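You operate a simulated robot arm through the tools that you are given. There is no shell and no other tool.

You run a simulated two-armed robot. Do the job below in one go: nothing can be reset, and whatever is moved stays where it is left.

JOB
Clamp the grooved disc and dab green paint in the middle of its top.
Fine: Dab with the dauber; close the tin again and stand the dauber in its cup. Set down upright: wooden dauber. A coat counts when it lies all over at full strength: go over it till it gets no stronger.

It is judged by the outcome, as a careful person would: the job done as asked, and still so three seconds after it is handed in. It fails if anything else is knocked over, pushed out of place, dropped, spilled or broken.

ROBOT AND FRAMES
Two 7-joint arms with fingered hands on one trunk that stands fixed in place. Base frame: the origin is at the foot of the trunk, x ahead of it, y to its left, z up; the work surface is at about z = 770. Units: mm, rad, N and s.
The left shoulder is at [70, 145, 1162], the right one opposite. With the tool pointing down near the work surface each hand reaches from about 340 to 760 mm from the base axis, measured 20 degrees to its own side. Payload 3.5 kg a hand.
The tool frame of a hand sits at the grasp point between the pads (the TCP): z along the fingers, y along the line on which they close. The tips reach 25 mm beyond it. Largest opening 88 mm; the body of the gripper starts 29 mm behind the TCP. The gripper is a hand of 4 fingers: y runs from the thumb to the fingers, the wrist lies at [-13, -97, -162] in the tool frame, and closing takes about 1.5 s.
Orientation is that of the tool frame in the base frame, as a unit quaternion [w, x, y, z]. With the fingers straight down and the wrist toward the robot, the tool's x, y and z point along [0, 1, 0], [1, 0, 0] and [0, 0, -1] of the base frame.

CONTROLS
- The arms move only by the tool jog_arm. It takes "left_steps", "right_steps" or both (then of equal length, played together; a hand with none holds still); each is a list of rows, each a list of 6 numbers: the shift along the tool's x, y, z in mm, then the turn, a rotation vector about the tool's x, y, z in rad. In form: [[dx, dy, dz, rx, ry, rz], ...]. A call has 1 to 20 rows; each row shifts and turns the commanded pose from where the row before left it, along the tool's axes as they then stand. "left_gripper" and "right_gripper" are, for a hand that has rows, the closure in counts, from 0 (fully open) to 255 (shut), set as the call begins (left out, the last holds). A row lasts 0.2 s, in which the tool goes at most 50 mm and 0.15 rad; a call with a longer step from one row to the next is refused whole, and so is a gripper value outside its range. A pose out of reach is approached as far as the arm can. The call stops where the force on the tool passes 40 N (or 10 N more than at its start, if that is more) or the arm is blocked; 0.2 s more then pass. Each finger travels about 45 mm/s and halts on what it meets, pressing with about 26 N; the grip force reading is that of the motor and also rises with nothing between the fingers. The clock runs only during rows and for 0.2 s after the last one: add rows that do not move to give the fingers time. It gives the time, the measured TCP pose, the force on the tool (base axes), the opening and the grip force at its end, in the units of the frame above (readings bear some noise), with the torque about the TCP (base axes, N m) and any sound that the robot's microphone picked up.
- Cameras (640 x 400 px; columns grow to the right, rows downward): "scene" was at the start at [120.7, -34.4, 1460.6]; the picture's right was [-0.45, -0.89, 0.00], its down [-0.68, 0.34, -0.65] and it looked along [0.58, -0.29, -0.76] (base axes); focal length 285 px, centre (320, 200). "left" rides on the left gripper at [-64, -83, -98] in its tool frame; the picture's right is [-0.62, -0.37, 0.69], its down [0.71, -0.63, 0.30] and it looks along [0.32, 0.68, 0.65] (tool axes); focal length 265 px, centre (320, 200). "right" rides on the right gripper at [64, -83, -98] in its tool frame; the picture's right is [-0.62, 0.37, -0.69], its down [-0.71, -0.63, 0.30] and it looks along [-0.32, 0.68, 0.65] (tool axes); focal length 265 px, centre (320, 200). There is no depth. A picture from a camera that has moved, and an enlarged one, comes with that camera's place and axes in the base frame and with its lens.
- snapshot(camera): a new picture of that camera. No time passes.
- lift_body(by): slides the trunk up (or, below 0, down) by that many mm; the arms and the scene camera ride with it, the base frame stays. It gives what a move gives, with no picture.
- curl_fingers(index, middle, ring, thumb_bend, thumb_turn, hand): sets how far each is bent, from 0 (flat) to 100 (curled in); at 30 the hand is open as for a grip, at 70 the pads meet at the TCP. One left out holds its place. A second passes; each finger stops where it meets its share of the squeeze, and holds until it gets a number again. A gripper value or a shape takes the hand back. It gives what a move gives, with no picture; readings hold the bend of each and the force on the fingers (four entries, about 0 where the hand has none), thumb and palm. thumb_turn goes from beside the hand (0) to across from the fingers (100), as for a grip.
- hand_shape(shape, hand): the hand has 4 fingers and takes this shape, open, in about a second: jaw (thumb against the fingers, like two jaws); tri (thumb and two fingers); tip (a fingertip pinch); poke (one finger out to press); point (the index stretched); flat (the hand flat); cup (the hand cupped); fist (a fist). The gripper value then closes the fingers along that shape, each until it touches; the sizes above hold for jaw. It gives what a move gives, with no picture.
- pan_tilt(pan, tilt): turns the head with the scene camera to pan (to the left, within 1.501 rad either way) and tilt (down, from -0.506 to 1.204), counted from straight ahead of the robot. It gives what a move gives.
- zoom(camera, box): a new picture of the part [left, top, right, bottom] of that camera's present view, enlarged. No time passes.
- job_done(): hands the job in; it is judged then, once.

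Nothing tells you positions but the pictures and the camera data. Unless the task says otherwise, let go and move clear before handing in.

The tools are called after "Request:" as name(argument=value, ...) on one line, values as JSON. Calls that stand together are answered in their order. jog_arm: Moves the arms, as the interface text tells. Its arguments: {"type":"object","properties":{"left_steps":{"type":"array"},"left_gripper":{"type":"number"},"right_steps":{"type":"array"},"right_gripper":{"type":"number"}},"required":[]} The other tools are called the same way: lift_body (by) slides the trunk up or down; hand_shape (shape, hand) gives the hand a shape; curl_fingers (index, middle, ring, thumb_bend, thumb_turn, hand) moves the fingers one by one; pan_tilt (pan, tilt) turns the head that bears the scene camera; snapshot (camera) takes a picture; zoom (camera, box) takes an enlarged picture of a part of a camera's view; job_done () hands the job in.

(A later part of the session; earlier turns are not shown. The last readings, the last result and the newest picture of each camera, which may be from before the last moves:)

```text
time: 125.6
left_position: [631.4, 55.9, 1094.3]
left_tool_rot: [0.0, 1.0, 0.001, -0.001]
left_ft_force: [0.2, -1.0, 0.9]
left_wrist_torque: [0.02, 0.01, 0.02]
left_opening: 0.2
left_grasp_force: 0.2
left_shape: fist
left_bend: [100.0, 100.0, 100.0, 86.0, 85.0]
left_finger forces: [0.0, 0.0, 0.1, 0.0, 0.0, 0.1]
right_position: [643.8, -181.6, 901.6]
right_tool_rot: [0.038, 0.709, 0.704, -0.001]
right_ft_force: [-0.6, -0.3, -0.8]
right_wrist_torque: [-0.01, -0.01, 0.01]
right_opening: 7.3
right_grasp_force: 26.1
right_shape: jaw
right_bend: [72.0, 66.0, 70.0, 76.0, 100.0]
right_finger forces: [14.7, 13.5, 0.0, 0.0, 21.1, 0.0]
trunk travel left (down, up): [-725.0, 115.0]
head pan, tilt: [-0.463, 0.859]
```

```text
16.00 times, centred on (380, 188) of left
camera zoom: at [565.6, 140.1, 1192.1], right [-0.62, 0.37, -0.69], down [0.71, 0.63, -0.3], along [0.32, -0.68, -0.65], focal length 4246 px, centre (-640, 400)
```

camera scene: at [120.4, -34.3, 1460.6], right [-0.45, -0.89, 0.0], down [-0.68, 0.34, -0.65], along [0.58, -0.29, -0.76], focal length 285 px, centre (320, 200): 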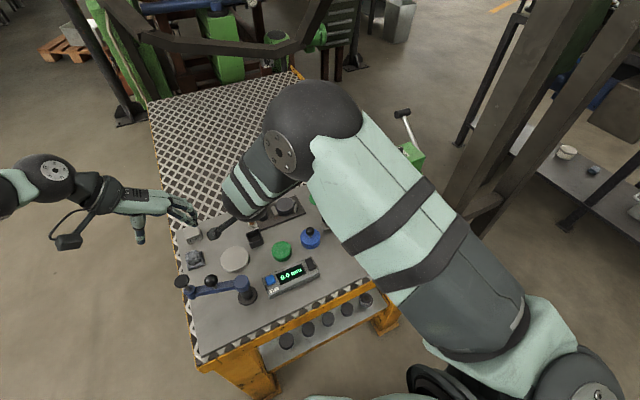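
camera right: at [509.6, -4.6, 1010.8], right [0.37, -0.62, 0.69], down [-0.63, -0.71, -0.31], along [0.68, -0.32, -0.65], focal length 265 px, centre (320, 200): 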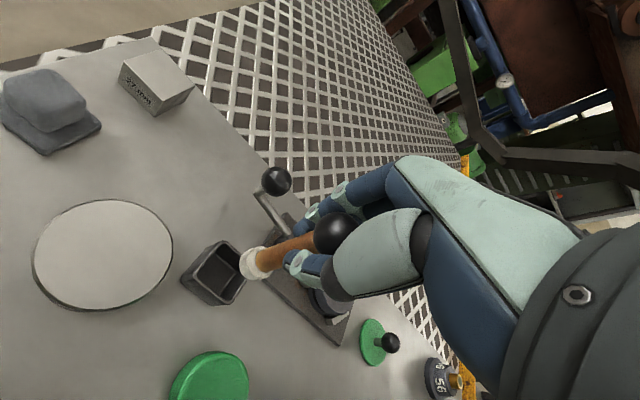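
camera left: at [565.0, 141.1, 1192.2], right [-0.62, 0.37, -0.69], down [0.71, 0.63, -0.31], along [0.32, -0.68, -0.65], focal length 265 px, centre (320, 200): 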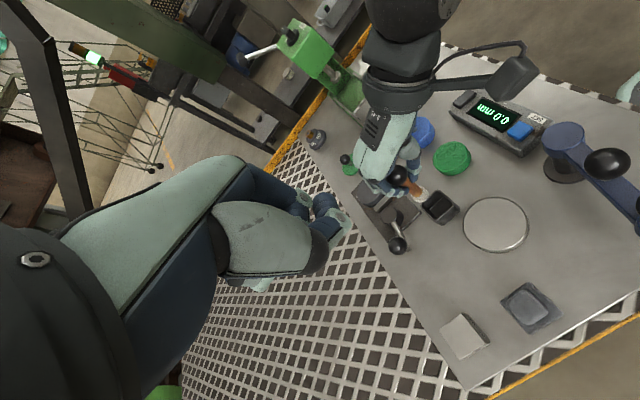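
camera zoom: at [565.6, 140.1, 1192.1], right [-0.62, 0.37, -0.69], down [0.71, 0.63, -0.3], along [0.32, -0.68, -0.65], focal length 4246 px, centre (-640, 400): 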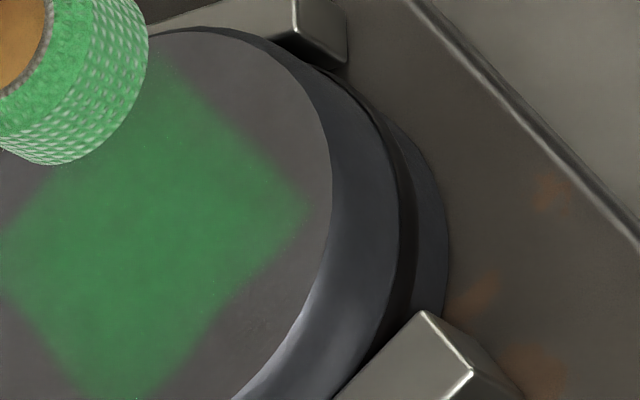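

Much stronger, but the pad is going pale. I dip it again and return over the disc centre.

Request:
jog_arm(right_steps=[[15.9, -31, -3.8, 0, 0, 0], [15.9, -31, -3.8, 0, 0, 0], [15.9, -31, -3.8, 0, 0, 0], [16, -30.9, -3.8, 0, 0, 0], [0.8, -0.77, 15, 0, 0, 0], [0.8, -0.77, 15, 0, 0, 0], [0.64, -0.61, 12, 0, 0, 0], [0.23, -0.22, 4.3, 0, 0, 0], [0, 0, 0, 0, 0, 0], [0, 0, 0, 0, 0, 0], [0, 0, 0, 0, 0, 0], [0, 0, 0, 0, 0, 0]])

Request:
zoom(camera="left", box=[380, 110, 500, 210])

Request:
jog_arm(right_steps=[[-0.53, 0.51, -10, 0, 0, 0], [-1.07, 1.02, -20, 0, 0, 0], [-1.07, 1.02, -20, 0, 0, 0], [-15.9, 33.2, 4.7, 0, 0, 0], [-15.9, 33.2, 4.7, 0, 0, 0], [-15.9, 33.2, 4.7, 0, 0, 0], [-15.9, 33.2, 4.8, 0, 0, 0], [0, 0, 0, 0, 0, 0]])

Request:
zoom(camera="left", box=[350, 150, 414, 200])

Request:
zoom(camera="scene", box=[260, 180, 308, 220])

```text
time: 128.2
left_position: [630.5, 56.2, 1095.2]
left_tool_rot: [-0.001, 1.0, 0.001, 0.0]
left_ft_force: [0.5, 0.4, -0.1]
left_wrist_torque: [0.0, -0.02, -0.01]
left_opening: 0.0
left_grasp_force: 0.1
left_shape: fist
left_bend: [100.0, 100.0, 100.0, 86.0, 85.0]
left_finger forces: [0.0, 0.0, 0.0, 0.0, 0.1, 0.1]
right_position: [519.0, -115.4, 862.0]
right_tool_rot: [0.04, 0.709, 0.704, 0.0]
right_ft_force: [-0.9, 1.0, 8.5]
right_wrist_torque: [0.01, -0.05, 0.03]
right_opening: 7.4
right_grasp_force: 25.5
right_shape: jaw
right_bend: [72.0, 66.0, 70.0, 76.0, 100.0]
right_finger forces: [15.2, 13.9, 0.0, 0.1, 23.0, 0.1]
trunk travel left (down, up): [-725.0, 115.0]
head pan, tilt: [-0.463, 0.859]
```

```text
4.00 times, centred on (440, 160) of left
camera zoom: at [564.1, 140.6, 1192.9], right [-0.62, 0.37, -0.69], down [0.71, 0.63, -0.3], along [0.33, -0.68, -0.65], focal length 1062 px, centre (-160, 360)
```

zoom: 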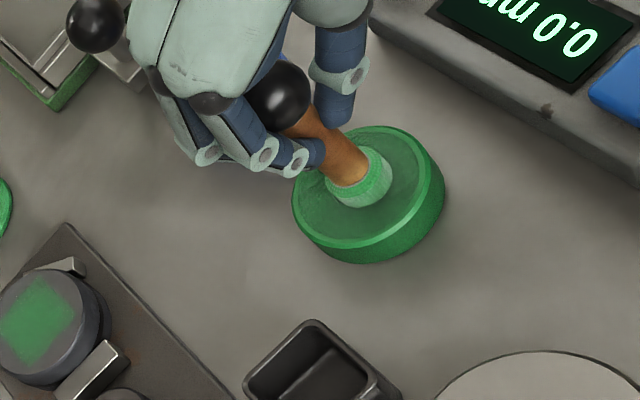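

```text
time: 130.0
left_position: [629.6, 56.4, 1094.6]
left_tool_rot: [0.0, 1.0, 0.0, 0.0]
left_ft_force: [-0.5, -0.6, -0.3]
left_wrist_torque: [0.0, -0.04, -0.01]
left_opening: 0.1
left_grasp_force: 0.0
left_shape: fist
left_bend: [100.0, 100.0, 100.0, 86.0, 85.0]
left_finger forces: [0.0, 0.1, 0.1, 0.1, 0.0, 0.0]
right_position: [653.2, -181.9, 902.6]
right_tool_rot: [0.037, 0.709, 0.705, -0.001]
right_ft_force: [0.3, 0.6, -0.1]
right_wrist_torque: [0.0, 0.01, 0.01]
right_opening: 7.3
right_grasp_force: 26.1
right_shape: jaw
right_bend: [72.0, 66.0, 70.0, 76.0, 100.0]
right_finger forces: [15.0, 13.7, 0.0, 0.0, 21.1, 0.1]
trunk travel left (down, up): [-725.0, 115.0]
head pan, tilt: [-0.463, 0.859]
```

```text
8.00 times, centred on (382, 175) of left
camera zoom: at [564.7, 140.5, 1192.5], right [-0.62, 0.37, -0.69], down [0.71, 0.63, -0.3], along [0.33, -0.68, -0.65], focal length 2123 px, centre (-176, 400)
```

zoom: 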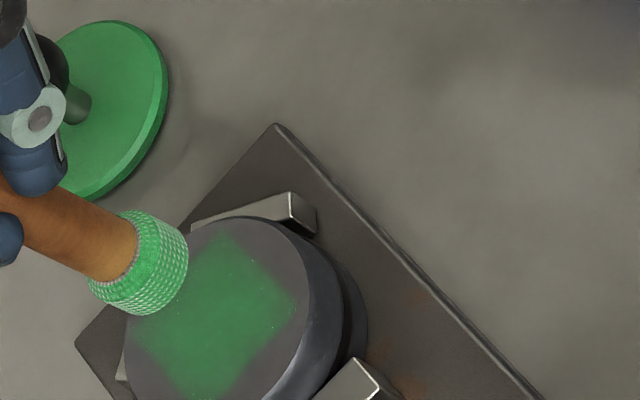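

```text
10.00 times, centred on (284, 200) of scene
camera zoom: at [120.0, -33.8, 1460.7], right [-0.45, -0.89, 0.0], down [-0.68, 0.34, -0.65], along [0.58, -0.29, -0.76], focal length 2850 px, centre (680, 200)
```

zoom: 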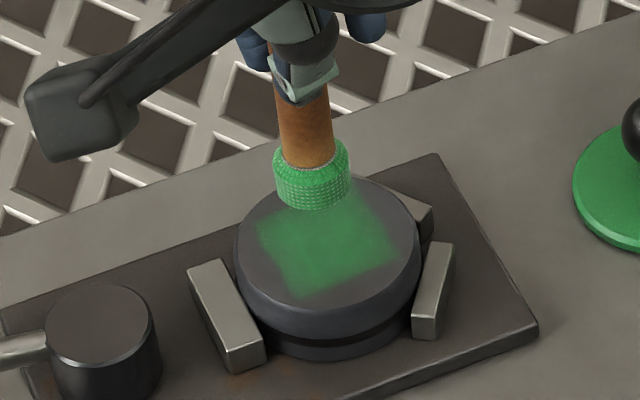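

Request:
jog_arm(right_steps=[[0.72, -0.69, 13.5, 0, 0, 0], [0.69, -0.66, 13, 0, 0, 0], [0.19, -0.18, 3.5, 0, 0, 0], [0, 0, 0, 0, 0, 0], [0, 0, 0, 0, 0, 0], [0, 0, 0, 0, 0, 0], [-0.19, 0.18, -3.5, 0, 0, 0], [9, 0, -0.49, 0, 0, 0], [0.19, -0.18, 3.5, 0, 0, 0], [0, 0, 0, 0, 0, 0], [0, 0, 0, 0, 0, 0], [0, 0, 0, 0, 0, 0], [-0.19, 0.18, -3.5, 0, 0, 0], [0, 9, 0.46, 0, 0, 0], [0.19, -0.18, 3.5, 0, 0, 0], [0, 0, 0, 0, 0, 0], [0, 0, 0, 0, 0, 0], [0, 0, 0, 0, 0, 0], [-0.19, 0.18, -3.5, 0, 0, 0]])

Request:
jog_arm(right_steps=[[-9, 0, 0.49, 0, 0, 0], [0.19, -0.18, 3.5, 0, 0, 0], [0, 0, 0, 0, 0, 0], [0, 0, 0, 0, 0, 0], [0, 0, 0, 0, 0, 0], [-0.19, 0.18, -3.5, 0, 0, 0], [-9, 0, 0.49, 0, 0, 0], [0.19, -0.18, 3.5, 0, 0, 0], [0, 0, 0, 0, 0, 0], [0, 0, 0, 0, 0, 0], [0, 0, 0, 0, 0, 0], [-0.19, 0.18, -3.5, 0, 0, 0], [0, -9, -0.46, 0, 0, 0], [0.19, -0.18, 3.5, 0, 0, 0], [0, 0, 0, 0, 0, 0], [0, 0, 0, 0, 0, 0], [0, 0, 0, 0, 0, 0], [-0.19, 0.18, -3.5, 0, 0, 0]])

Request:
jog_arm(right_steps=[[0, -9, -0.46, 0, 0, 0], [0.19, -0.18, 3.5, 0, 0, 0], [0, 0, 0, 0, 0, 0], [0, 0, 0, 0, 0, 0], [0, 0, 0, 0, 0, 0], [-0.19, 0.18, -3.5, 0, 0, 0], [9, 0, -0.49, 0, 0, 0], [0.19, -0.18, 3.5, 0, 0, 0], [0, 0, 0, 0, 0, 0], [0, 0, 0, 0, 0, 0], [0, 0, 0, 0, 0, 0], [-0.19, 0.18, -3.5, 0, 0, 0], [9, 0, -0.49, 0, 0, 0], [0.19, -0.18, 3.5, 0, 0, 0], [0, 0, 0, 0, 0, 0], [0, 0, 0, 0, 0, 0], [0, 0, 0, 0, 0, 0], [-0.19, 0.18, -3.5, 0, 0, 0], [-1.4, 1.35, -26.5, 0, 0, 0], [0, 0, 0, 0, 0, 0]])

Request:
zoom(camera="scene", box=[260, 180, 308, 220])

Request:
zoom(camera="left", box=[365, 175, 395, 200])

```text
time: 134.0
left_position: [631.4, 55.6, 1094.9]
left_tool_rot: [0.0, 1.0, 0.0, 0.0]
left_ft_force: [0.7, -0.5, 0.3]
left_wrist_torque: [0.01, 0.02, 0.02]
left_opening: 0.2
left_grasp_force: 0.0
left_shape: fist
left_bend: [100.0, 100.0, 100.0, 86.0, 85.0]
left_finger forces: [0.0, 0.0, 0.0, 0.1, 0.0, 0.0]
right_position: [662.2, -171.7, 875.3]
right_tool_rot: [0.038, 0.709, 0.704, -0.002]
right_ft_force: [0.2, -0.1, -0.4]
right_wrist_torque: [0.02, -0.01, -0.02]
right_opening: 7.5
right_grasp_force: 26.1
right_shape: jaw
right_bend: [72.0, 66.0, 70.0, 76.0, 100.0]
right_finger forces: [15.1, 13.8, 0.1, 0.0, 21.1, 0.0]
trunk travel left (down, up): [-725.0, 115.0]
head pan, tilt: [-0.463, 0.859]
```

```text
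time: 137.8
left_position: [631.6, 56.5, 1093.6]
left_tool_rot: [0.0, 1.0, 0.0, 0.0]
left_ft_force: [-0.6, 0.1, 0.6]
left_wrist_torque: [0.01, 0.01, -0.02]
left_opening: 0.0
left_grasp_force: 0.1
left_shape: fist
left_bend: [100.0, 100.0, 100.0, 86.0, 85.0]
left_finger forces: [0.0, 0.0, 0.1, 0.0, 0.0, 0.0]
right_position: [653.4, -191.1, 876.2]
right_tool_rot: [0.036, 0.709, 0.704, -0.002]
right_ft_force: [0.2, -0.4, 0.2]
right_wrist_torque: [0.0, -0.01, 0.02]
right_opening: 7.2
right_grasp_force: 25.5
right_shape: jaw
right_bend: [72.0, 66.0, 70.0, 76.0, 100.0]
right_finger forces: [15.3, 14.0, 0.1, 0.0, 21.3, 0.0]
trunk travel left (down, up): [-725.0, 115.0]
head pan, tilt: [-0.463, 0.859]
```

```text
time: 142.0
left_position: [631.0, 55.5, 1093.9]
left_tool_rot: [0.001, 1.0, 0.001, 0.0]
left_ft_force: [-0.2, -0.7, -0.1]
left_wrist_torque: [0.0, 0.0, -0.03]
left_opening: 0.0
left_grasp_force: 0.0
left_shape: fist
left_bend: [100.0, 100.0, 100.0, 86.0, 85.0]
left_finger forces: [0.1, 0.1, 0.0, 0.0, 0.0, 0.0]
right_position: [644.2, -173.6, 902.7]
right_tool_rot: [0.038, 0.709, 0.704, 0.0]
right_ft_force: [-0.2, 0.0, 0.5]
right_wrist_torque: [0.02, -0.01, -0.01]
right_opening: 7.4
right_grasp_force: 25.7
right_shape: jaw
right_bend: [72.0, 66.0, 70.0, 76.0, 100.0]
right_finger forces: [15.3, 14.2, 0.1, 0.1, 21.0, 0.0]
trunk travel left (down, up): [-725.0, 115.0]
head pan, tilt: [-0.463, 0.859]
```

```text
10.00 times, centred on (284, 200) of scene
camera zoom: at [121.2, -34.5, 1460.5], right [-0.45, -0.89, 0.0], down [-0.68, 0.34, -0.65], along [0.58, -0.29, -0.76], focal length 2850 px, centre (680, 200)
```

zoom: 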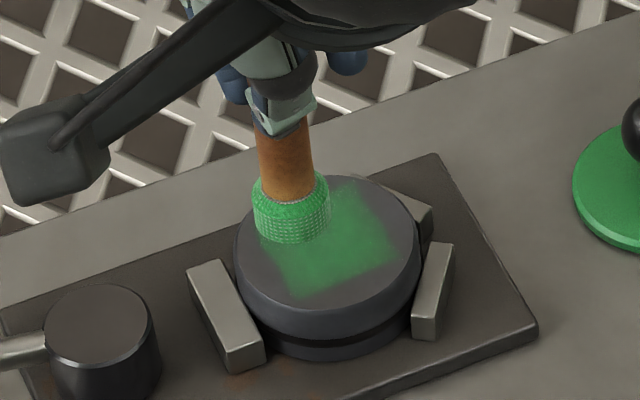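

```text
16.00 times, centred on (380, 188) of left
camera zoom: at [565.8, 140.0, 1192.1], right [-0.62, 0.37, -0.69], down [0.71, 0.63, -0.3], along [0.32, -0.68, -0.65], focal length 4246 px, centre (-640, 400)
```

zoom: 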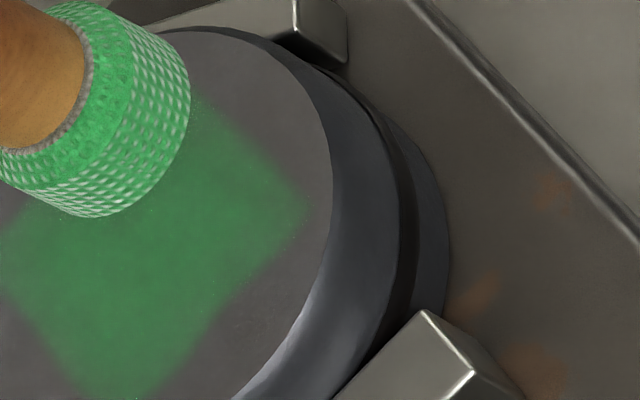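

Slightly stronger again. The patch corners lie at the edge of what I have covered, so I dab the four corners a bit further out.

Request:
jog_arm(right_steps=[[3, -3, -0.31, 0, 0, 0], [0.72, -0.69, 13.5, 0, 0, 0], [0.69, -0.66, 13, 0, 0, 0], [0.19, -0.18, 3.5, 0, 0, 0], [0, 0, 0, 0, 0, 0], [0, 0, 0, 0, 0, 0], [0, 0, 0, 0, 0, 0], [-0.19, 0.18, -3.5, 0, 0, 0], [0, 24, 1.22, 0, 0, 0], [0.19, -0.18, 3.5, 0, 0, 0], [0, 0, 0, 0, 0, 0], [0, 0, 0, 0, 0, 0], [0, 0, 0, 0, 0, 0], [-0.19, 0.18, -3.5, 0, 0, 0]])

Request:
jog_arm(right_steps=[[-24, 0, 1.29, 0, 0, 0], [0.19, -0.18, 3.5, 0, 0, 0], [0, 0, 0, 0, 0, 0], [0, 0, 0, 0, 0, 0], [0, 0, 0, 0, 0, 0], [-0.19, 0.18, -3.5, 0, 0, 0], [0, -24, -1.22, 0, 0, 0], [0.19, -0.18, 3.5, 0, 0, 0], [0, 0, 0, 0, 0, 0], [0, 0, 0, 0, 0, 0], [0, 0, 0, 0, 0, 0], [-0.19, 0.18, -3.5, 0, 0, 0], [-1.4, 1.35, -26.5, 0, 0, 0], [0, 0, 0, 0, 0, 0]])

Request:
zoom(camera="scene", box=[260, 180, 308, 220])

Request:
zoom(camera="left", box=[365, 175, 395, 200])

```text
time: 145.0
left_position: [631.6, 55.6, 1093.9]
left_tool_rot: [0.0, 1.0, 0.0, 0.0]
left_ft_force: [0.2, 0.0, 0.2]
left_wrist_torque: [-0.01, 0.0, 0.02]
left_opening: 0.0
left_grasp_force: 0.2
left_shape: fist
left_bend: [100.0, 100.0, 100.0, 86.0, 85.0]
left_finger forces: [0.0, 0.1, 0.0, 0.0, 0.1, 0.0]
right_position: [665.4, -168.7, 876.3]
right_tool_rot: [0.037, 0.709, 0.705, -0.001]
right_ft_force: [0.2, 0.5, -0.8]
right_wrist_torque: [-0.02, 0.0, 0.0]
right_opening: 7.3
right_grasp_force: 26.0
right_shape: jaw
right_bend: [72.0, 66.0, 70.0, 76.0, 100.0]
right_finger forces: [15.4, 14.4, 0.0, 0.0, 21.0, 0.0]
trunk travel left (down, up): [-725.0, 115.0]
head pan, tilt: [-0.463, 0.859]
```

```text
time: 148.0
left_position: [631.1, 56.2, 1094.4]
left_tool_rot: [-0.001, 1.0, 0.001, 0.0]
left_ft_force: [0.6, 0.9, 0.3]
left_wrist_torque: [0.03, -0.02, 0.0]
left_opening: 0.0
left_grasp_force: 0.0
left_shape: fist
left_bend: [100.0, 100.0, 100.0, 86.0, 85.0]
left_finger forces: [0.0, 0.1, 0.1, 0.0, 0.0, 0.0]
right_position: [641.2, -193.6, 903.0]
right_tool_rot: [0.037, 0.708, 0.705, -0.001]
right_ft_force: [-0.3, 0.2, 0.4]
right_wrist_torque: [-0.03, -0.01, 0.02]
right_opening: 7.4
right_grasp_force: 26.1
right_shape: jaw
right_bend: [72.0, 66.0, 70.0, 76.0, 100.0]
right_finger forces: [15.6, 14.5, 0.0, 0.0, 21.0, 0.0]
trunk travel left (down, up): [-725.0, 115.0]
head pan, tilt: [-0.463, 0.859]
```

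```text
10.00 times, centred on (284, 200) of scene
camera zoom: at [121.3, -34.5, 1460.5], right [-0.45, -0.89, 0.0], down [-0.68, 0.34, -0.65], along [0.58, -0.29, -0.76], focal length 2850 px, centre (680, 200)
```

zoom: 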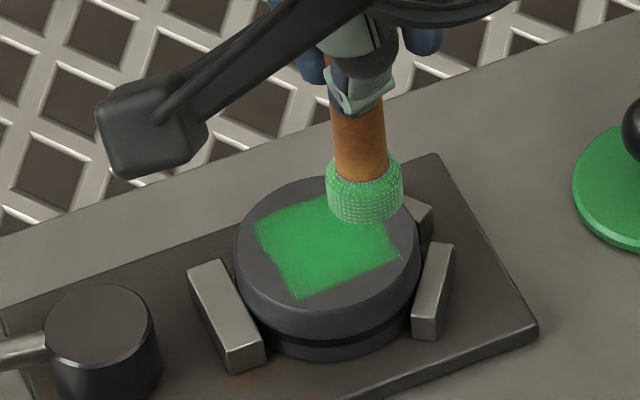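

```text
16.00 times, centred on (380, 188) of left
camera zoom: at [565.8, 140.0, 1192.0], right [-0.62, 0.37, -0.69], down [0.71, 0.63, -0.3], along [0.32, -0.68, -0.65], focal length 4246 px, centre (-640, 400)
```

zoom: 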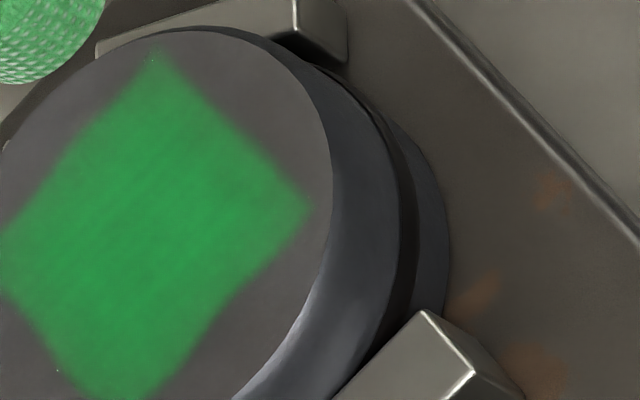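

The patch is now vivid green. To be sure it gets no stronger, I dip once more and make another pass over it.

Request:
jog_arm(right_steps=[[18.9, -30.25, -3.9, 0, 0, 0], [18.9, -30.25, -3.9, 0, 0, 0], [18.9, -30.25, -3.9, 0, 0, 0], [19, -30.25, -3.9, 0, 0, 0], [0.8, -0.77, 15, 0, 0, 0], [0.8, -0.77, 15, 0, 0, 0], [0.64, -0.61, 12, 0, 0, 0], [0.23, -0.22, 4.3, 0, 0, 0], [0, 0, 0, 0, 0, 0], [0, 0, 0, 0, 0, 0], [0, 0, 0, 0, 0, 0], [0, 0, 0, 0, 0, 0]])

Request:
zoom(camera="left", box=[380, 110, 500, 210])

Request:
jog_arm(right_steps=[[-0.53, 0.51, -10, 0, 0, 0], [-1.07, 1.02, -20, 0, 0, 0], [-1.07, 1.02, -20, 0, 0, 0], [-12.85, 36.2, 4.7, 0, 0, 0], [-12.85, 36.2, 4.7, 0, 0, 0], [-12.85, 36.2, 4.7, 0, 0, 0], [-12.85, 36.1, 4.75, 0, 0, 0], [0.72, -0.69, 13.5, 0, 0, 0], [0.69, -0.66, 13, 0, 0, 0], [0.19, -0.18, 3.5, 0, 0, 0], [0, 0, 0, 0, 0, 0], [0, 0, 0, 0, 0, 0], [0, 0, 0, 0, 0, 0], [-0.19, 0.18, -3.5, 0, 0, 0], [0, 0, 0, 0, 0, 0]])

```text
time: 150.6
left_position: [629.9, 56.4, 1094.9]
left_tool_rot: [0.0, 1.0, 0.001, 0.0]
left_ft_force: [-0.7, -0.3, -0.1]
left_wrist_torque: [0.02, -0.01, -0.01]
left_opening: 0.0
left_grasp_force: 0.0
left_shape: fist
left_bend: [100.0, 100.0, 100.0, 86.0, 85.0]
left_finger forces: [0.1, 0.0, 0.0, 0.0, 0.1, 0.0]
right_position: [520.9, -116.1, 863.3]
right_tool_rot: [0.038, 0.709, 0.704, 0.0]
right_ft_force: [-1.1, 0.1, 4.0]
right_wrist_torque: [0.02, -0.06, -0.02]
right_opening: 7.2
right_grasp_force: 26.2
right_shape: jaw
right_bend: [72.0, 66.0, 70.0, 76.0, 100.0]
right_finger forces: [15.8, 14.6, 0.0, 0.1, 21.8, 0.1]
trunk travel left (down, up): [-725.0, 115.0]
head pan, tilt: [-0.463, 0.859]
```

```text
4.00 times, centred on (440, 160) of left
camera zoom: at [564.6, 140.4, 1192.6], right [-0.62, 0.37, -0.69], down [0.71, 0.63, -0.3], along [0.33, -0.68, -0.65], focal length 1062 px, centre (-160, 360)
```

zoom: 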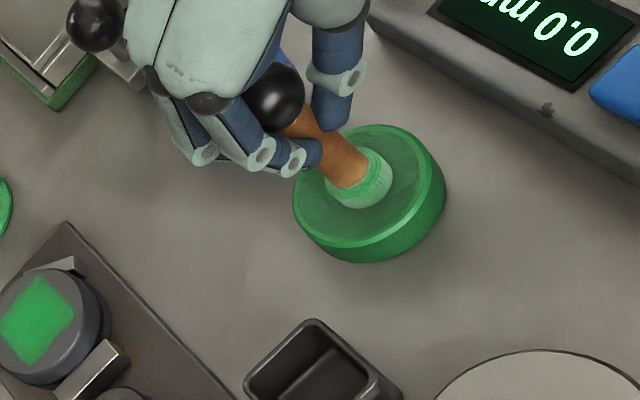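

```text
time: 153.8
left_position: [629.6, 56.3, 1094.1]
left_tool_rot: [0.0, 1.0, 0.0, 0.001]
left_ft_force: [0.9, -0.2, -0.1]
left_wrist_torque: [-0.01, -0.01, -0.01]
left_opening: 0.0
left_grasp_force: 0.1
left_shape: fist
left_bend: [100.0, 100.0, 100.0, 86.0, 85.0]
left_finger forces: [0.1, 0.0, 0.1, 0.0, 0.0, 0.0]
right_position: [664.3, -169.7, 877.5]
right_tool_rot: [0.038, 0.709, 0.704, -0.001]
right_ft_force: [-0.2, 0.2, -1.0]
right_wrist_torque: [0.05, -0.03, 0.0]
right_opening: 7.4
right_grasp_force: 26.1
right_shape: jaw
right_bend: [72.0, 66.0, 70.0, 76.0, 100.0]
right_finger forces: [15.6, 14.8, 0.1, 0.1, 20.9, 0.1]
trunk travel left (down, up): [-725.0, 115.0]
head pan, tilt: [-0.463, 0.859]
```

Request:
jog_arm(right_steps=[[-24, 0, 2.0, 0, 0, 0], [0.19, -0.18, 3.5, 0, 0, 0], [0, 0, 0, 0, 0, 0], [0, 0, 0, 0, 0, 0], [0, 0, 0, 0, 0, 0], [-0.19, 0.18, -3.5, 0, 0, 0], [0, -24, -1.22, 0, 0, 0], [0.19, -0.18, 3.5, 0, 0, 0], [0, 0, 0, 0, 0, 0], [0, 0, 0, 0, 0, 0], [0, 0, 0, 0, 0, 0], [-0.19, 0.18, -3.5, 0, 0, 0], [24, 0, -1.29, 0, 0, 0], [0.19, -0.18, 3.5, 0, 0, 0], [0, 0, 0, 0, 0, 0], [0, 0, 0, 0, 0, 0], [0, 0, 0, 0, 0, 0], [-0.19, 0.18, -3.5, 0, 0, 0]])

Request:
jog_arm(right_steps=[[0, 12, 0.61, 0, 0, 0], [0.19, -0.18, 3.5, 0, 0, 0], [0, 0, 0, 0, 0, 0], [0, 0, 0, 0, 0, 0], [0, 0, 0, 0, 0, 0], [-0.19, 0.18, -3.5, 0, 0, 0], [-12, 0, 0.65, 0, 0, 0], [0.19, -0.18, 3.5, 0, 0, 0], [0, 0, 0, 0, 0, 0], [0, 0, 0, 0, 0, 0], [0, 0, 0, 0, 0, 0], [-0.19, 0.18, -3.5, 0, 0, 0], [-12, 0, 0.65, 0, 0, 0], [0.19, -0.18, 3.5, 0, 0, 0], [0, 0, 0, 0, 0, 0], [0, 0, 0, 0, 0, 0], [0, 0, 0, 0, 0, 0], [-0.19, 0.18, -3.5, 0, 0, 0]])

Request:
jog_arm(right_steps=[[12, -12, -1.26, 0, 0, 0], [0.19, -0.18, 3.5, 0, 0, 0], [0, 0, 0, 0, 0, 0], [0, 0, 0, 0, 0, 0], [0, 0, 0, 0, 0, 0], [-0.19, 0.18, -3.5, 0, 0, 0], [0, 24, 1.22, 0, 0, 0], [0.19, -0.18, 3.5, 0, 0, 0], [0, 0, 0, 0, 0, 0], [0, 0, 0, 0, 0, 0], [0, 0, 0, 0, 0, 0]])

Request:
jog_arm(right_steps=[[-0.19, 0.18, -3.5, 0, 0, 0], [-1.4, 1.35, -26.5, 0, 0, 0], [12, -24, -2.0, 0, 0, 0], [12, -24, -2.0, 0, 0, 0], [0, 0, 0, 0, 0, 0]])

Request:
zoom(camera="scene", box=[260, 180, 308, 220])

Request:
zoom(camera="left", box=[365, 175, 395, 200])

```text
time: 157.6
left_position: [631.5, 56.1, 1094.4]
left_tool_rot: [0.0, 1.0, 0.0, -0.001]
left_ft_force: [-0.4, -0.4, -0.4]
left_wrist_torque: [-0.01, 0.03, 0.0]
left_opening: 0.1
left_grasp_force: 0.1
left_shape: fist
left_bend: [100.0, 100.0, 100.0, 86.0, 85.0]
left_finger forces: [0.1, 0.1, 0.1, 0.1, 0.1, 0.0]
right_position: [640.6, -168.1, 874.7]
right_tool_rot: [0.036, 0.708, 0.705, -0.001]
right_ft_force: [-0.4, 0.3, 0.2]
right_wrist_torque: [-0.03, -0.02, -0.01]
right_opening: 7.3
right_grasp_force: 25.8
right_shape: jaw
right_bend: [72.0, 66.0, 70.0, 76.0, 100.0]
right_finger forces: [15.8, 15.2, 0.0, 0.0, 20.9, 0.0]
trunk travel left (down, up): [-725.0, 115.0]
head pan, tilt: [-0.463, 0.859]
```

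```text
time: 161.4
left_position: [630.7, 55.0, 1094.2]
left_tool_rot: [0.0, 1.0, 0.0, 0.0]
left_ft_force: [-0.1, -0.8, 0.5]
left_wrist_torque: [0.0, -0.02, -0.01]
left_opening: 0.0
left_grasp_force: 0.1
left_shape: fist
left_bend: [100.0, 100.0, 100.0, 86.0, 85.0]
left_finger forces: [0.0, 0.1, 0.1, 0.0, 0.0, 0.0]
right_position: [652.5, -192.8, 874.4]
right_tool_rot: [0.037, 0.709, 0.704, -0.002]
right_ft_force: [0.1, 0.4, -0.3]
right_wrist_torque: [0.02, 0.0, 0.01]
right_opening: 7.0
right_grasp_force: 26.1
right_shape: jaw
right_bend: [72.0, 66.0, 70.0, 76.0, 100.0]
right_finger forces: [16.0, 15.1, 0.1, 0.0, 20.9, 0.1]
trunk travel left (down, up): [-725.0, 115.0]
head pan, tilt: [-0.463, 0.859]
```

```text
time: 163.8
left_position: [630.6, 58.4, 1095.4]
left_tool_rot: [0.0, 1.0, 0.001, 0.0]
left_ft_force: [-0.3, 0.1, 0.0]
left_wrist_torque: [0.0, 0.0, 0.02]
left_opening: 0.0
left_grasp_force: 0.0
left_shape: fist
left_bend: [100.0, 100.0, 100.0, 86.0, 85.0]
left_finger forces: [0.1, 0.0, 0.1, 0.1, 0.0, 0.0]
right_position: [665.4, -181.0, 875.3]
right_tool_rot: [0.038, 0.709, 0.705, 0.001]
right_ft_force: [-0.2, 0.0, 5.9]
right_wrist_torque: [0.02, -0.02, 0.02]
right_opening: 7.3
right_grasp_force: 26.3
right_shape: jaw
right_bend: [72.0, 66.0, 70.0, 77.0, 100.0]
right_finger forces: [16.4, 15.5, 0.0, 0.0, 22.1, 0.0]
trunk travel left (down, up): [-725.0, 115.0]
head pan, tilt: [-0.463, 0.859]
```

```text
time: 165.0
left_position: [629.9, 56.6, 1093.8]
left_tool_rot: [-0.001, 1.0, -0.001, 0.0]
left_ft_force: [0.6, -0.6, 0.2]
left_wrist_torque: [0.02, 0.02, 0.0]
left_opening: 0.0
left_grasp_force: 0.1
left_shape: fist
left_bend: [100.0, 100.0, 100.0, 86.0, 85.0]
left_finger forces: [0.0, 0.0, 0.0, 0.0, 0.1, 0.0]
right_position: [617.9, -157.7, 903.2]
right_tool_rot: [0.037, 0.709, 0.704, 0.0]
right_ft_force: [0.0, 0.6, 0.2]
right_wrist_torque: [-0.01, 0.03, -0.03]
right_opening: 7.1
right_grasp_force: 25.7
right_shape: jaw
right_bend: [72.0, 66.0, 70.0, 77.0, 100.0]
right_finger forces: [16.2, 15.5, 0.0, 0.0, 20.8, 0.1]
trunk travel left (down, up): [-725.0, 115.0]
head pan, tilt: [-0.463, 0.859]
```

```text
10.00 times, centred on (284, 200) of scene
camera zoom: at [121.1, -34.7, 1460.6], right [-0.45, -0.89, 0.0], down [-0.68, 0.34, -0.65], along [0.58, -0.29, -0.76], focal length 2850 px, centre (680, 200)
```

zoom: 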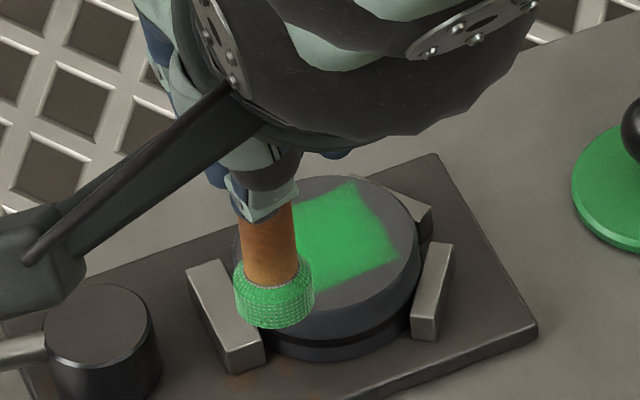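

```text
16.00 times, centred on (380, 188) of left
camera zoom: at [565.6, 139.8, 1192.2], right [-0.62, 0.37, -0.69], down [0.71, 0.63, -0.3], along [0.32, -0.68, -0.65], focal length 4246 px, centre (-640, 400)
```

zoom: 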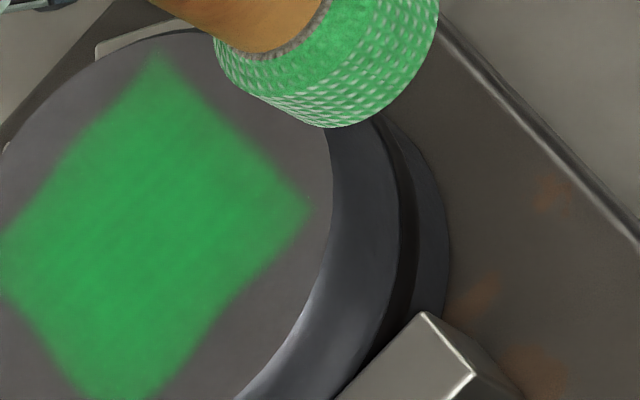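

The patch is a little brighter still. I take one more dip and a further full pass, then compare.

Request:
jog_arm(right_steps=[[13.25, -32.3, -4.0, 0, 0, 0], [13.25, -32.3, -4.0, 0, 0, 0], [13.25, -32.3, -4.0, 0, 0, 0], [0.8, -0.77, 15, 0, 0, 0], [0.8, -0.77, 15, 0, 0, 0], [0.64, -0.61, 12, 0, 0, 0], [0.22, -0.21, 4, 0, 0, 0], [0, 0, 0, 0, 0, 0], [0, 0, 0, 0, 0, 0], [0, 0, 0, 0, 0, 0], [0, 0, 0, 0, 0, 0]])

Request:
zoom(camera="scene", box=[260, 180, 308, 220])

Request:
zoom(camera="left", box=[365, 170, 395, 195])

Request:
zoom(camera="left", box=[380, 110, 500, 210])

```text
time: 167.4
left_position: [629.3, 56.3, 1096.0]
left_tool_rot: [0.0, 1.0, 0.001, 0.001]
left_ft_force: [0.3, 0.2, -0.6]
left_wrist_torque: [0.0, 0.0, -0.01]
left_opening: 0.0
left_grasp_force: 0.1
left_shape: fist
left_bend: [100.0, 100.0, 100.0, 86.0, 85.0]
left_finger forces: [0.0, 0.0, 0.0, 0.0, 0.1, 0.1]
right_position: [519.2, -115.1, 862.1]
right_tool_rot: [0.038, 0.709, 0.704, 0.0]
right_ft_force: [0.0, 0.5, 8.6]
right_wrist_torque: [-0.03, -0.05, 0.03]
right_opening: 7.4
right_grasp_force: 26.3
right_shape: jaw
right_bend: [72.0, 66.0, 70.0, 77.0, 100.0]
right_finger forces: [16.6, 15.5, 0.1, 0.1, 22.4, 0.0]
trunk travel left (down, up): [-725.0, 115.0]
head pan, tilt: [-0.463, 0.859]
```

```text
10.00 times, centred on (284, 200) of scene
camera zoom: at [119.1, -33.8, 1460.8], right [-0.45, -0.89, 0.0], down [-0.68, 0.34, -0.65], along [0.58, -0.29, -0.76], focal length 2850 px, centre (680, 200)
```

zoom: 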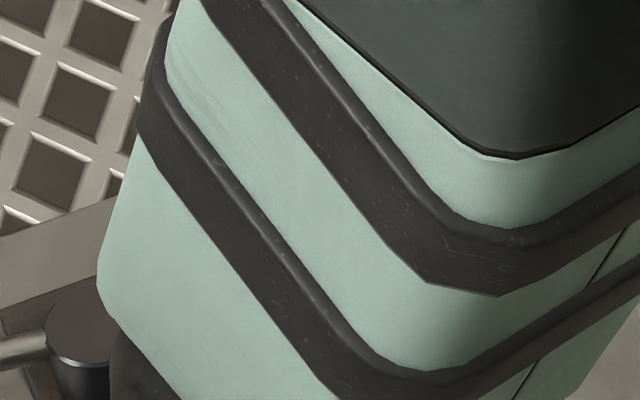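

```text
16.00 times, centred on (380, 182) of left
camera zoom: at [564.0, 140.6, 1193.0], right [-0.62, 0.37, -0.69], down [0.71, 0.63, -0.3], along [0.33, -0.68, -0.65], focal length 4246 px, centre (-640, 480)
```

zoom: 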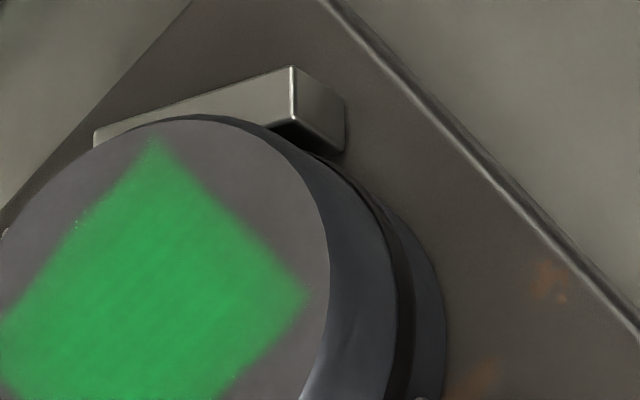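

```text
4.00 times, centred on (440, 160) of left
camera zoom: at [564.0, 140.6, 1193.0], right [-0.62, 0.37, -0.69], down [0.71, 0.63, -0.3], along [0.33, -0.68, -0.65], focal length 1062 px, centre (-160, 360)
```

zoom: 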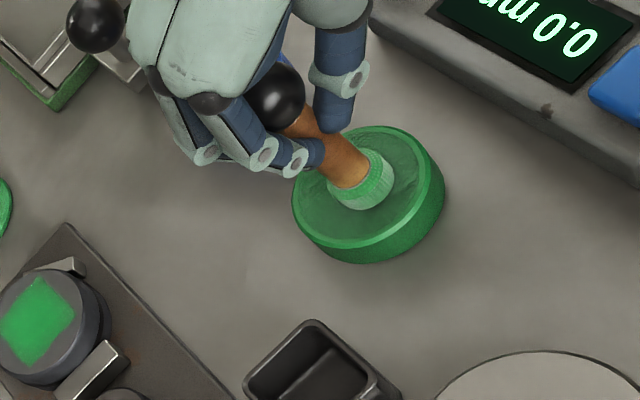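

Request:
jog_arm(right_steps=[[-0.53, 0.51, -10, 0, 0, 0], [-1.07, 1.02, -20, 0, 0, 0], [-1.07, 1.02, -20, 0, 0, 0], [-15.9, 33.2, 4.7, 0, 0, 0], [-15.9, 33.2, 4.7, 0, 0, 0], [-15.9, 33.2, 4.7, 0, 0, 0], [-15.9, 33.2, 4.8, 0, 0, 0], [0.72, -0.69, 13.5, 0, 0, 0], [0.69, -0.66, 13, 0, 0, 0], [0.19, -0.18, 3.5, 0, 0, 0], [0, 0, 0, 0, 0, 0], [0, 0, 0, 0, 0, 0], [0, 0, 0, 0, 0, 0], [-0.19, 0.18, -3.5, 0, 0, 0], [11, 0, -0.59, 0, 0, 0], [0.19, -0.18, 3.5, 0, 0, 0], [0, 0, 0, 0, 0, 0], [0, 0, 0, 0, 0, 0], [-0.19, 0.18, -3.5, 0, 0, 0]])

Request:
jog_arm(right_steps=[[0, 11, 0.56, 0, 0, 0], [0.19, -0.18, 3.5, 0, 0, 0], [0, 0, 0, 0, 0, 0], [0, 0, 0, 0, 0, 0], [-0.19, 0.18, -3.5, 0, 0, 0], [-11, 0, 0.59, 0, 0, 0], [0.19, -0.18, 3.5, 0, 0, 0], [0, 0, 0, 0, 0, 0], [0, 0, 0, 0, 0, 0], [-0.19, 0.18, -3.5, 0, 0, 0], [-11, 0, 0.59, 0, 0, 0], [0.19, -0.18, 3.5, 0, 0, 0], [0, 0, 0, 0, 0, 0], [0, 0, 0, 0, 0, 0], [-0.19, 0.18, -3.5, 0, 0, 0], [0, -11, -0.56, 0, 0, 0], [0.19, -0.18, 3.5, 0, 0, 0], [0, 0, 0, 0, 0, 0], [0, 0, 0, 0, 0, 0], [-0.19, 0.18, -3.5, 0, 0, 0]])

Request:
jog_arm(right_steps=[[0, -11, -0.56, 0, 0, 0], [0.19, -0.18, 3.5, 0, 0, 0], [0, 0, 0, 0, 0, 0], [0, 0, 0, 0, 0, 0], [-0.19, 0.18, -3.5, 0, 0, 0], [11, 0, -0.59, 0, 0, 0], [0.19, -0.18, 3.5, 0, 0, 0], [0, 0, 0, 0, 0, 0], [0, 0, 0, 0, 0, 0], [-0.19, 0.18, -3.5, 0, 0, 0], [11, 0, -0.59, 0, 0, 0], [0.19, -0.18, 3.5, 0, 0, 0], [0, 0, 0, 0, 0, 0], [0, 0, 0, 0, 0, 0], [-0.19, 0.18, -3.5, 0, 0, 0], [-1.4, 1.35, -26.5, 0, 0, 0], [0, -35, -1.8, 0, 0, 0], [0, 0, 0, 0, 0, 0]])

Request:
zoom(camera="scene", box=[260, 180, 308, 220])

Request:
zoom(camera="left", box=[365, 170, 395, 195])

```text
time: 171.4
left_position: [631.4, 56.0, 1094.2]
left_tool_rot: [0.0, 1.0, 0.001, 0.0]
left_ft_force: [-0.5, -0.3, 0.3]
left_wrist_torque: [-0.02, 0.01, 0.01]
left_opening: 0.0
left_grasp_force: 0.1
left_shape: fist
left_bend: [100.0, 100.0, 100.0, 86.0, 85.0]
left_finger forces: [0.0, 0.0, 0.0, 0.0, 0.0, 0.1]
right_position: [653.0, -172.5, 877.5]
right_tool_rot: [0.037, 0.708, 0.705, -0.001]
right_ft_force: [0.9, 0.7, 0.5]
right_wrist_torque: [0.03, 0.0, 0.01]
right_opening: 7.4
right_grasp_force: 26.1
right_shape: jaw
right_bend: [72.0, 66.0, 70.0, 77.0, 100.0]
right_finger forces: [16.2, 15.6, 0.0, 0.1, 20.7, 0.1]
trunk travel left (down, up): [-725.0, 115.0]
head pan, tilt: [-0.463, 0.859]
```

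```text
time: 175.6
left_position: [631.7, 55.6, 1093.9]
left_tool_rot: [0.0, 1.0, 0.0, -0.001]
left_ft_force: [-1.0, 0.1, -0.5]
left_wrist_torque: [0.01, 0.01, 0.02]
left_opening: 0.0
left_grasp_force: 0.1
left_shape: fist
left_bend: [100.0, 100.0, 100.0, 86.0, 85.0]
left_finger forces: [0.0, 0.1, 0.0, 0.1, 0.0, 0.1]
right_position: [654.3, -193.5, 876.2]
right_tool_rot: [0.037, 0.709, 0.704, -0.001]
right_ft_force: [0.6, 0.6, 0.3]
right_wrist_torque: [0.01, -0.04, 0.01]
right_opening: 7.1
right_grasp_force: 26.5
right_shape: jaw
right_bend: [72.0, 66.0, 70.0, 77.0, 100.0]
right_finger forces: [16.3, 15.9, 0.0, 0.1, 20.7, 0.0]
trunk travel left (down, up): [-725.0, 115.0]
head pan, tilt: [-0.463, 0.859]
```

```text
time: 179.4
left_position: [632.3, 56.3, 1093.9]
left_tool_rot: [0.0, 1.0, 0.001, -0.001]
left_ft_force: [0.2, -0.5, 0.7]
left_wrist_torque: [-0.01, 0.0, 0.01]
left_opening: 0.1
left_grasp_force: 0.0
left_shape: fist
left_bend: [100.0, 100.0, 100.0, 86.0, 85.0]
left_finger forces: [0.1, 0.0, 0.1, 0.0, 0.0, 0.1]
right_position: [607.7, -170.2, 903.5]
right_tool_rot: [0.037, 0.709, 0.704, 0.0]
right_ft_force: [1.2, 0.9, -0.6]
right_wrist_torque: [0.01, 0.0, 0.01]
right_opening: 7.1
right_grasp_force: 26.1
right_shape: jaw
right_bend: [72.0, 66.0, 70.0, 77.0, 100.0]
right_finger forces: [16.5, 16.0, 0.0, 0.1, 20.7, 0.1]
trunk travel left (down, up): [-725.0, 115.0]
head pan, tilt: [-0.463, 0.859]
```

```text
10.00 times, centred on (284, 200) of scene
camera zoom: at [121.9, -34.6, 1460.5], right [-0.45, -0.89, 0.0], down [-0.68, 0.34, -0.65], along [0.58, -0.29, -0.76], focal length 2850 px, centre (680, 200)
```

zoom: 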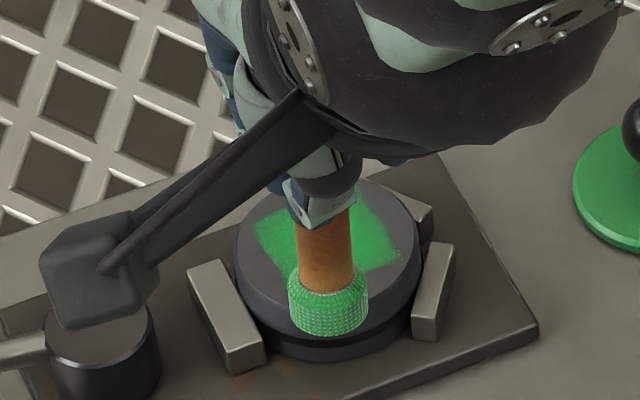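

```text
16.00 times, centred on (380, 182) of left
camera zoom: at [566.3, 139.9, 1191.8], right [-0.62, 0.37, -0.69], down [0.71, 0.63, -0.3], along [0.32, -0.68, -0.65], focal length 4246 px, centre (-640, 480)
```

zoom: 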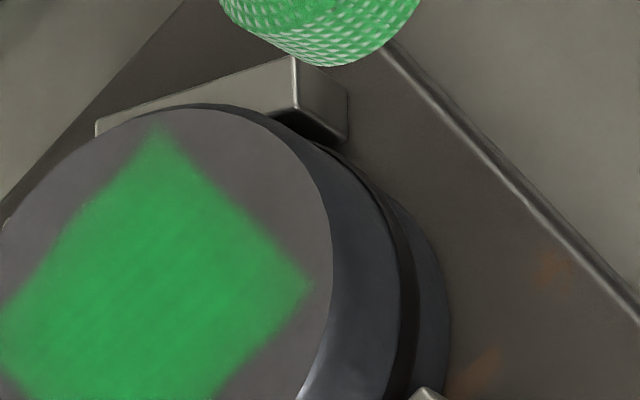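

The patch looks the same as after the last pass, so it is at full strength. Now I carry the dauber back above its cup.

Request:
jog_arm(right_steps=[[26.75, -4.75, -2.95, 0, 0, 0], [26.75, -4.75, -2.95, 0, 0, 0], [26.75, -4.75, -2.95, 0, 0, 0], [26.75, -4.75, -2.95, 0, 0, 0], [0, 0, 0, 0, 0, 0]])

Request:
zoom(camera="left", box=[390, 150, 470, 230])

Request:
zoom(camera="scene", box=[236, 200, 276, 245])

Request:
zoom(camera="right", box=[170, 190, 318, 330])

Request:
zoom(camera="scene", box=[266, 185, 302, 215])

```text
time: 180.6
left_position: [630.9, 55.8, 1094.3]
left_tool_rot: [0.0, 1.0, 0.0, 0.0]
left_ft_force: [0.1, -0.9, -0.3]
left_wrist_torque: [-0.01, 0.0, -0.01]
left_opening: 0.0
left_grasp_force: 0.1
left_shape: fist
left_bend: [100.0, 100.0, 100.0, 86.0, 85.0]
left_finger forces: [0.0, 0.1, 0.0, 0.0, 0.0, 0.1]
right_position: [588.3, -62.9, 908.1]
right_tool_rot: [0.037, 0.709, 0.704, 0.0]
right_ft_force: [0.1, -0.3, -0.1]
right_wrist_torque: [-0.02, 0.04, -0.01]
right_opening: 7.1
right_grasp_force: 26.1
right_shape: jaw
right_bend: [72.0, 66.0, 70.0, 77.0, 100.0]
right_finger forces: [16.4, 16.2, 0.0, 0.1, 20.5, 0.1]
trunk travel left (down, up): [-725.0, 115.0]
head pan, tilt: [-0.463, 0.859]
```

```text
5.00 times, centred on (430, 190) of left
camera zoom: at [565.7, 139.5, 1192.2], right [-0.62, 0.37, -0.69], down [0.71, 0.63, -0.3], along [0.32, -0.68, -0.65], focal length 1327 px, centre (-230, 250)
```

zoom: 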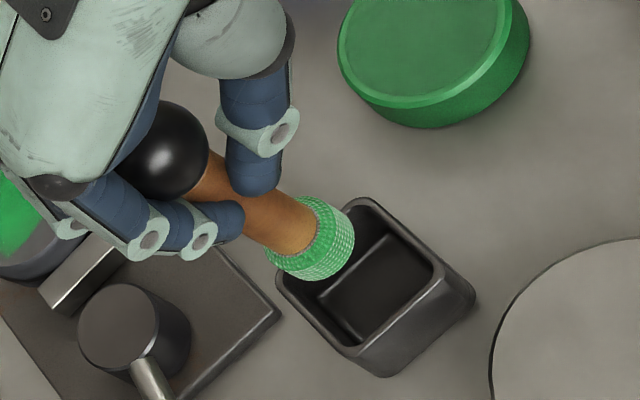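

```text
8.89 times, centred on (256, 222) of scene
camera zoom: at [121.2, -35.1, 1460.5], right [-0.45, -0.89, 0.0], down [-0.68, 0.34, -0.65], along [0.58, -0.29, -0.76], focal length 2533 px, centre (889, 0)
```

zoom: 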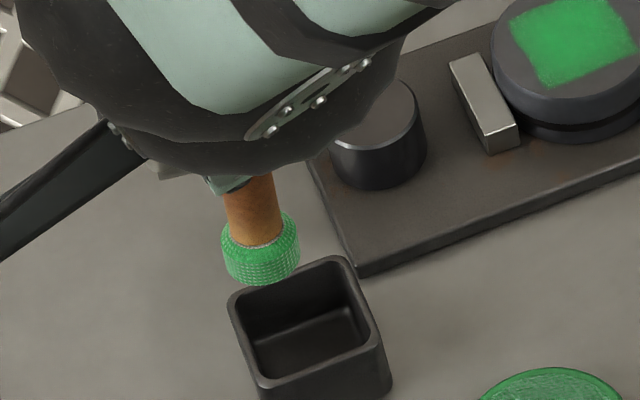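

```text
2.86 times, centred on (244, 260) of right
camera zoom: at [500.1, 6.1, 997.9], right [0.33, -0.58, 0.74], down [-0.62, -0.73, -0.3], along [0.71, -0.36, -0.6], focal length 758 px, centre (537, 29)
```

zoom: 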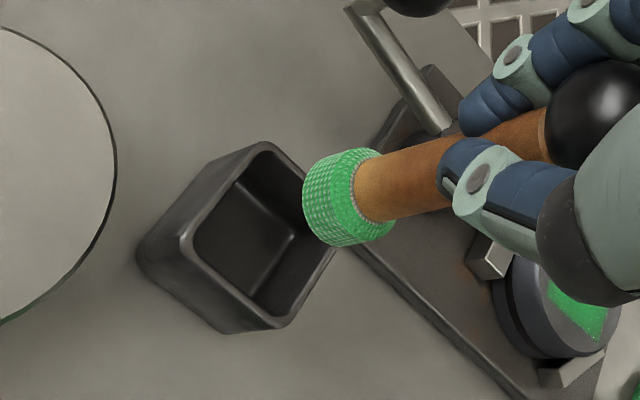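

```text
13.33 times, centred on (284, 200) of scene
camera zoom: at [121.2, -35.1, 1460.5], right [-0.45, -0.89, 0.0], down [-0.68, 0.34, -0.65], along [0.58, -0.29, -0.76], focal length 3800 px, centre (800, 200)
```

zoom: 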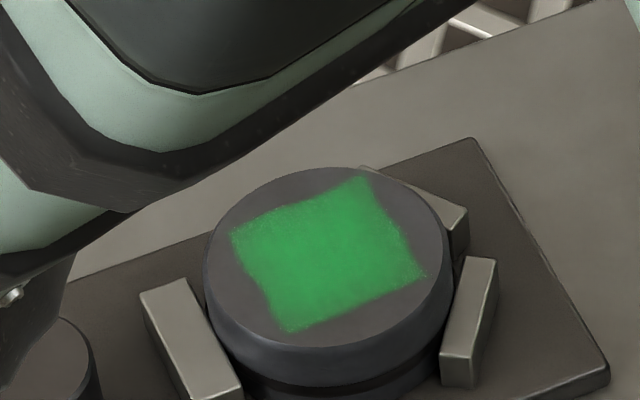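

The patch is even and strong. The pad needs to shift about 4 mm in −y to enter the cup centrally, so I do that and lower to just above the rim.

Request:
jog_arm(right_steps=[[-3.8, 0, 0.2, 0, 0, 0], [0.8, -0.77, 15, 0, 0, 0], [0.64, -0.61, 12, 0, 0, 0], [0, 0, 0, 0, 0, 0]])

Request:
zoom(camera="left", box=[400, 160, 464, 220])

Request:
zoom(camera="scene", box=[238, 208, 274, 245])

Request:
zoom(camera="right", box=[180, 200, 300, 310])

```text
time: 181.6
left_position: [631.3, 56.9, 1095.5]
left_tool_rot: [0.0, 1.0, 0.0, 0.0]
left_ft_force: [-0.2, 0.3, -1.0]
left_wrist_torque: [0.01, 0.01, 0.04]
left_opening: 0.0
left_grasp_force: 0.1
left_shape: fist
left_bend: [100.0, 100.0, 100.0, 86.0, 85.0]
left_finger forces: [0.0, 0.0, 0.1, 0.1, 0.1, 0.0]
right_position: [588.4, -65.0, 880.6]
right_tool_rot: [0.038, 0.709, 0.704, 0.0]
right_ft_force: [0.4, 0.0, 0.4]
right_wrist_torque: [-0.01, 0.03, 0.0]
right_opening: 7.1
right_grasp_force: 25.7
right_shape: jaw
right_bend: [72.0, 66.0, 70.0, 77.0, 100.0]
right_finger forces: [16.4, 16.2, 0.1, 0.1, 20.6, 0.1]
trunk travel left (down, up): [-725.0, 115.0]
head pan, tilt: [-0.463, 0.859]
```

```text
6.67 times, centred on (432, 190) of left
camera zoom: at [565.2, 140.1, 1192.4], right [-0.62, 0.37, -0.69], down [0.71, 0.63, -0.3], along [0.32, -0.68, -0.65], focal length 1769 px, centre (-427, 267)
```

zoom: 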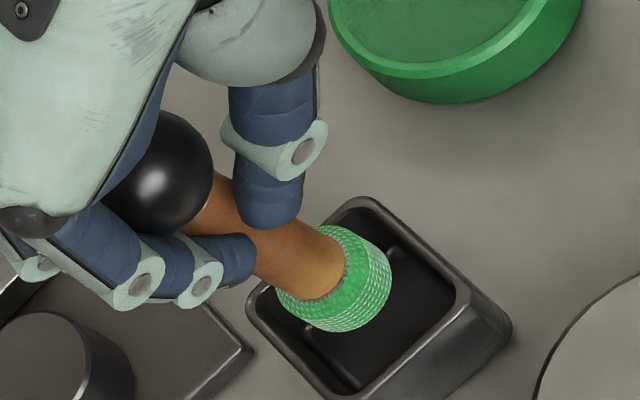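

```text
10.81 times, centred on (256, 226) of scene
camera zoom: at [120.5, -34.4, 1460.6], right [-0.45, -0.89, 0.0], down [-0.68, 0.34, -0.65], along [0.58, -0.29, -0.76], focal length 3081 px, centre (1012, -86)
```

zoom: 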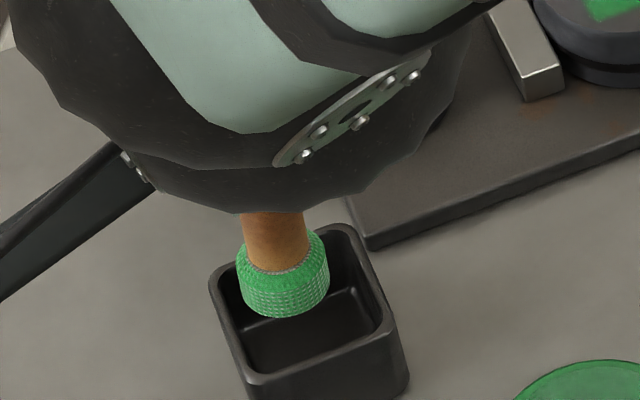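

```text
3.64 times, centred on (240, 255) of right
camera zoom: at [499.6, 2.8, 970.8], right [0.33, -0.58, 0.74], down [-0.62, -0.73, -0.3], along [0.71, -0.36, -0.6], focal length 965 px, centre (611, 0)
```

zoom: 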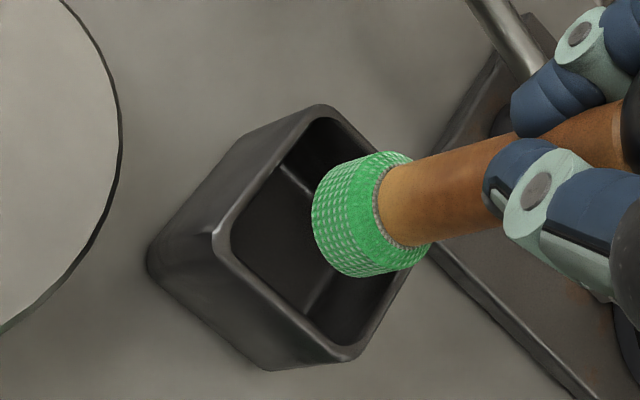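

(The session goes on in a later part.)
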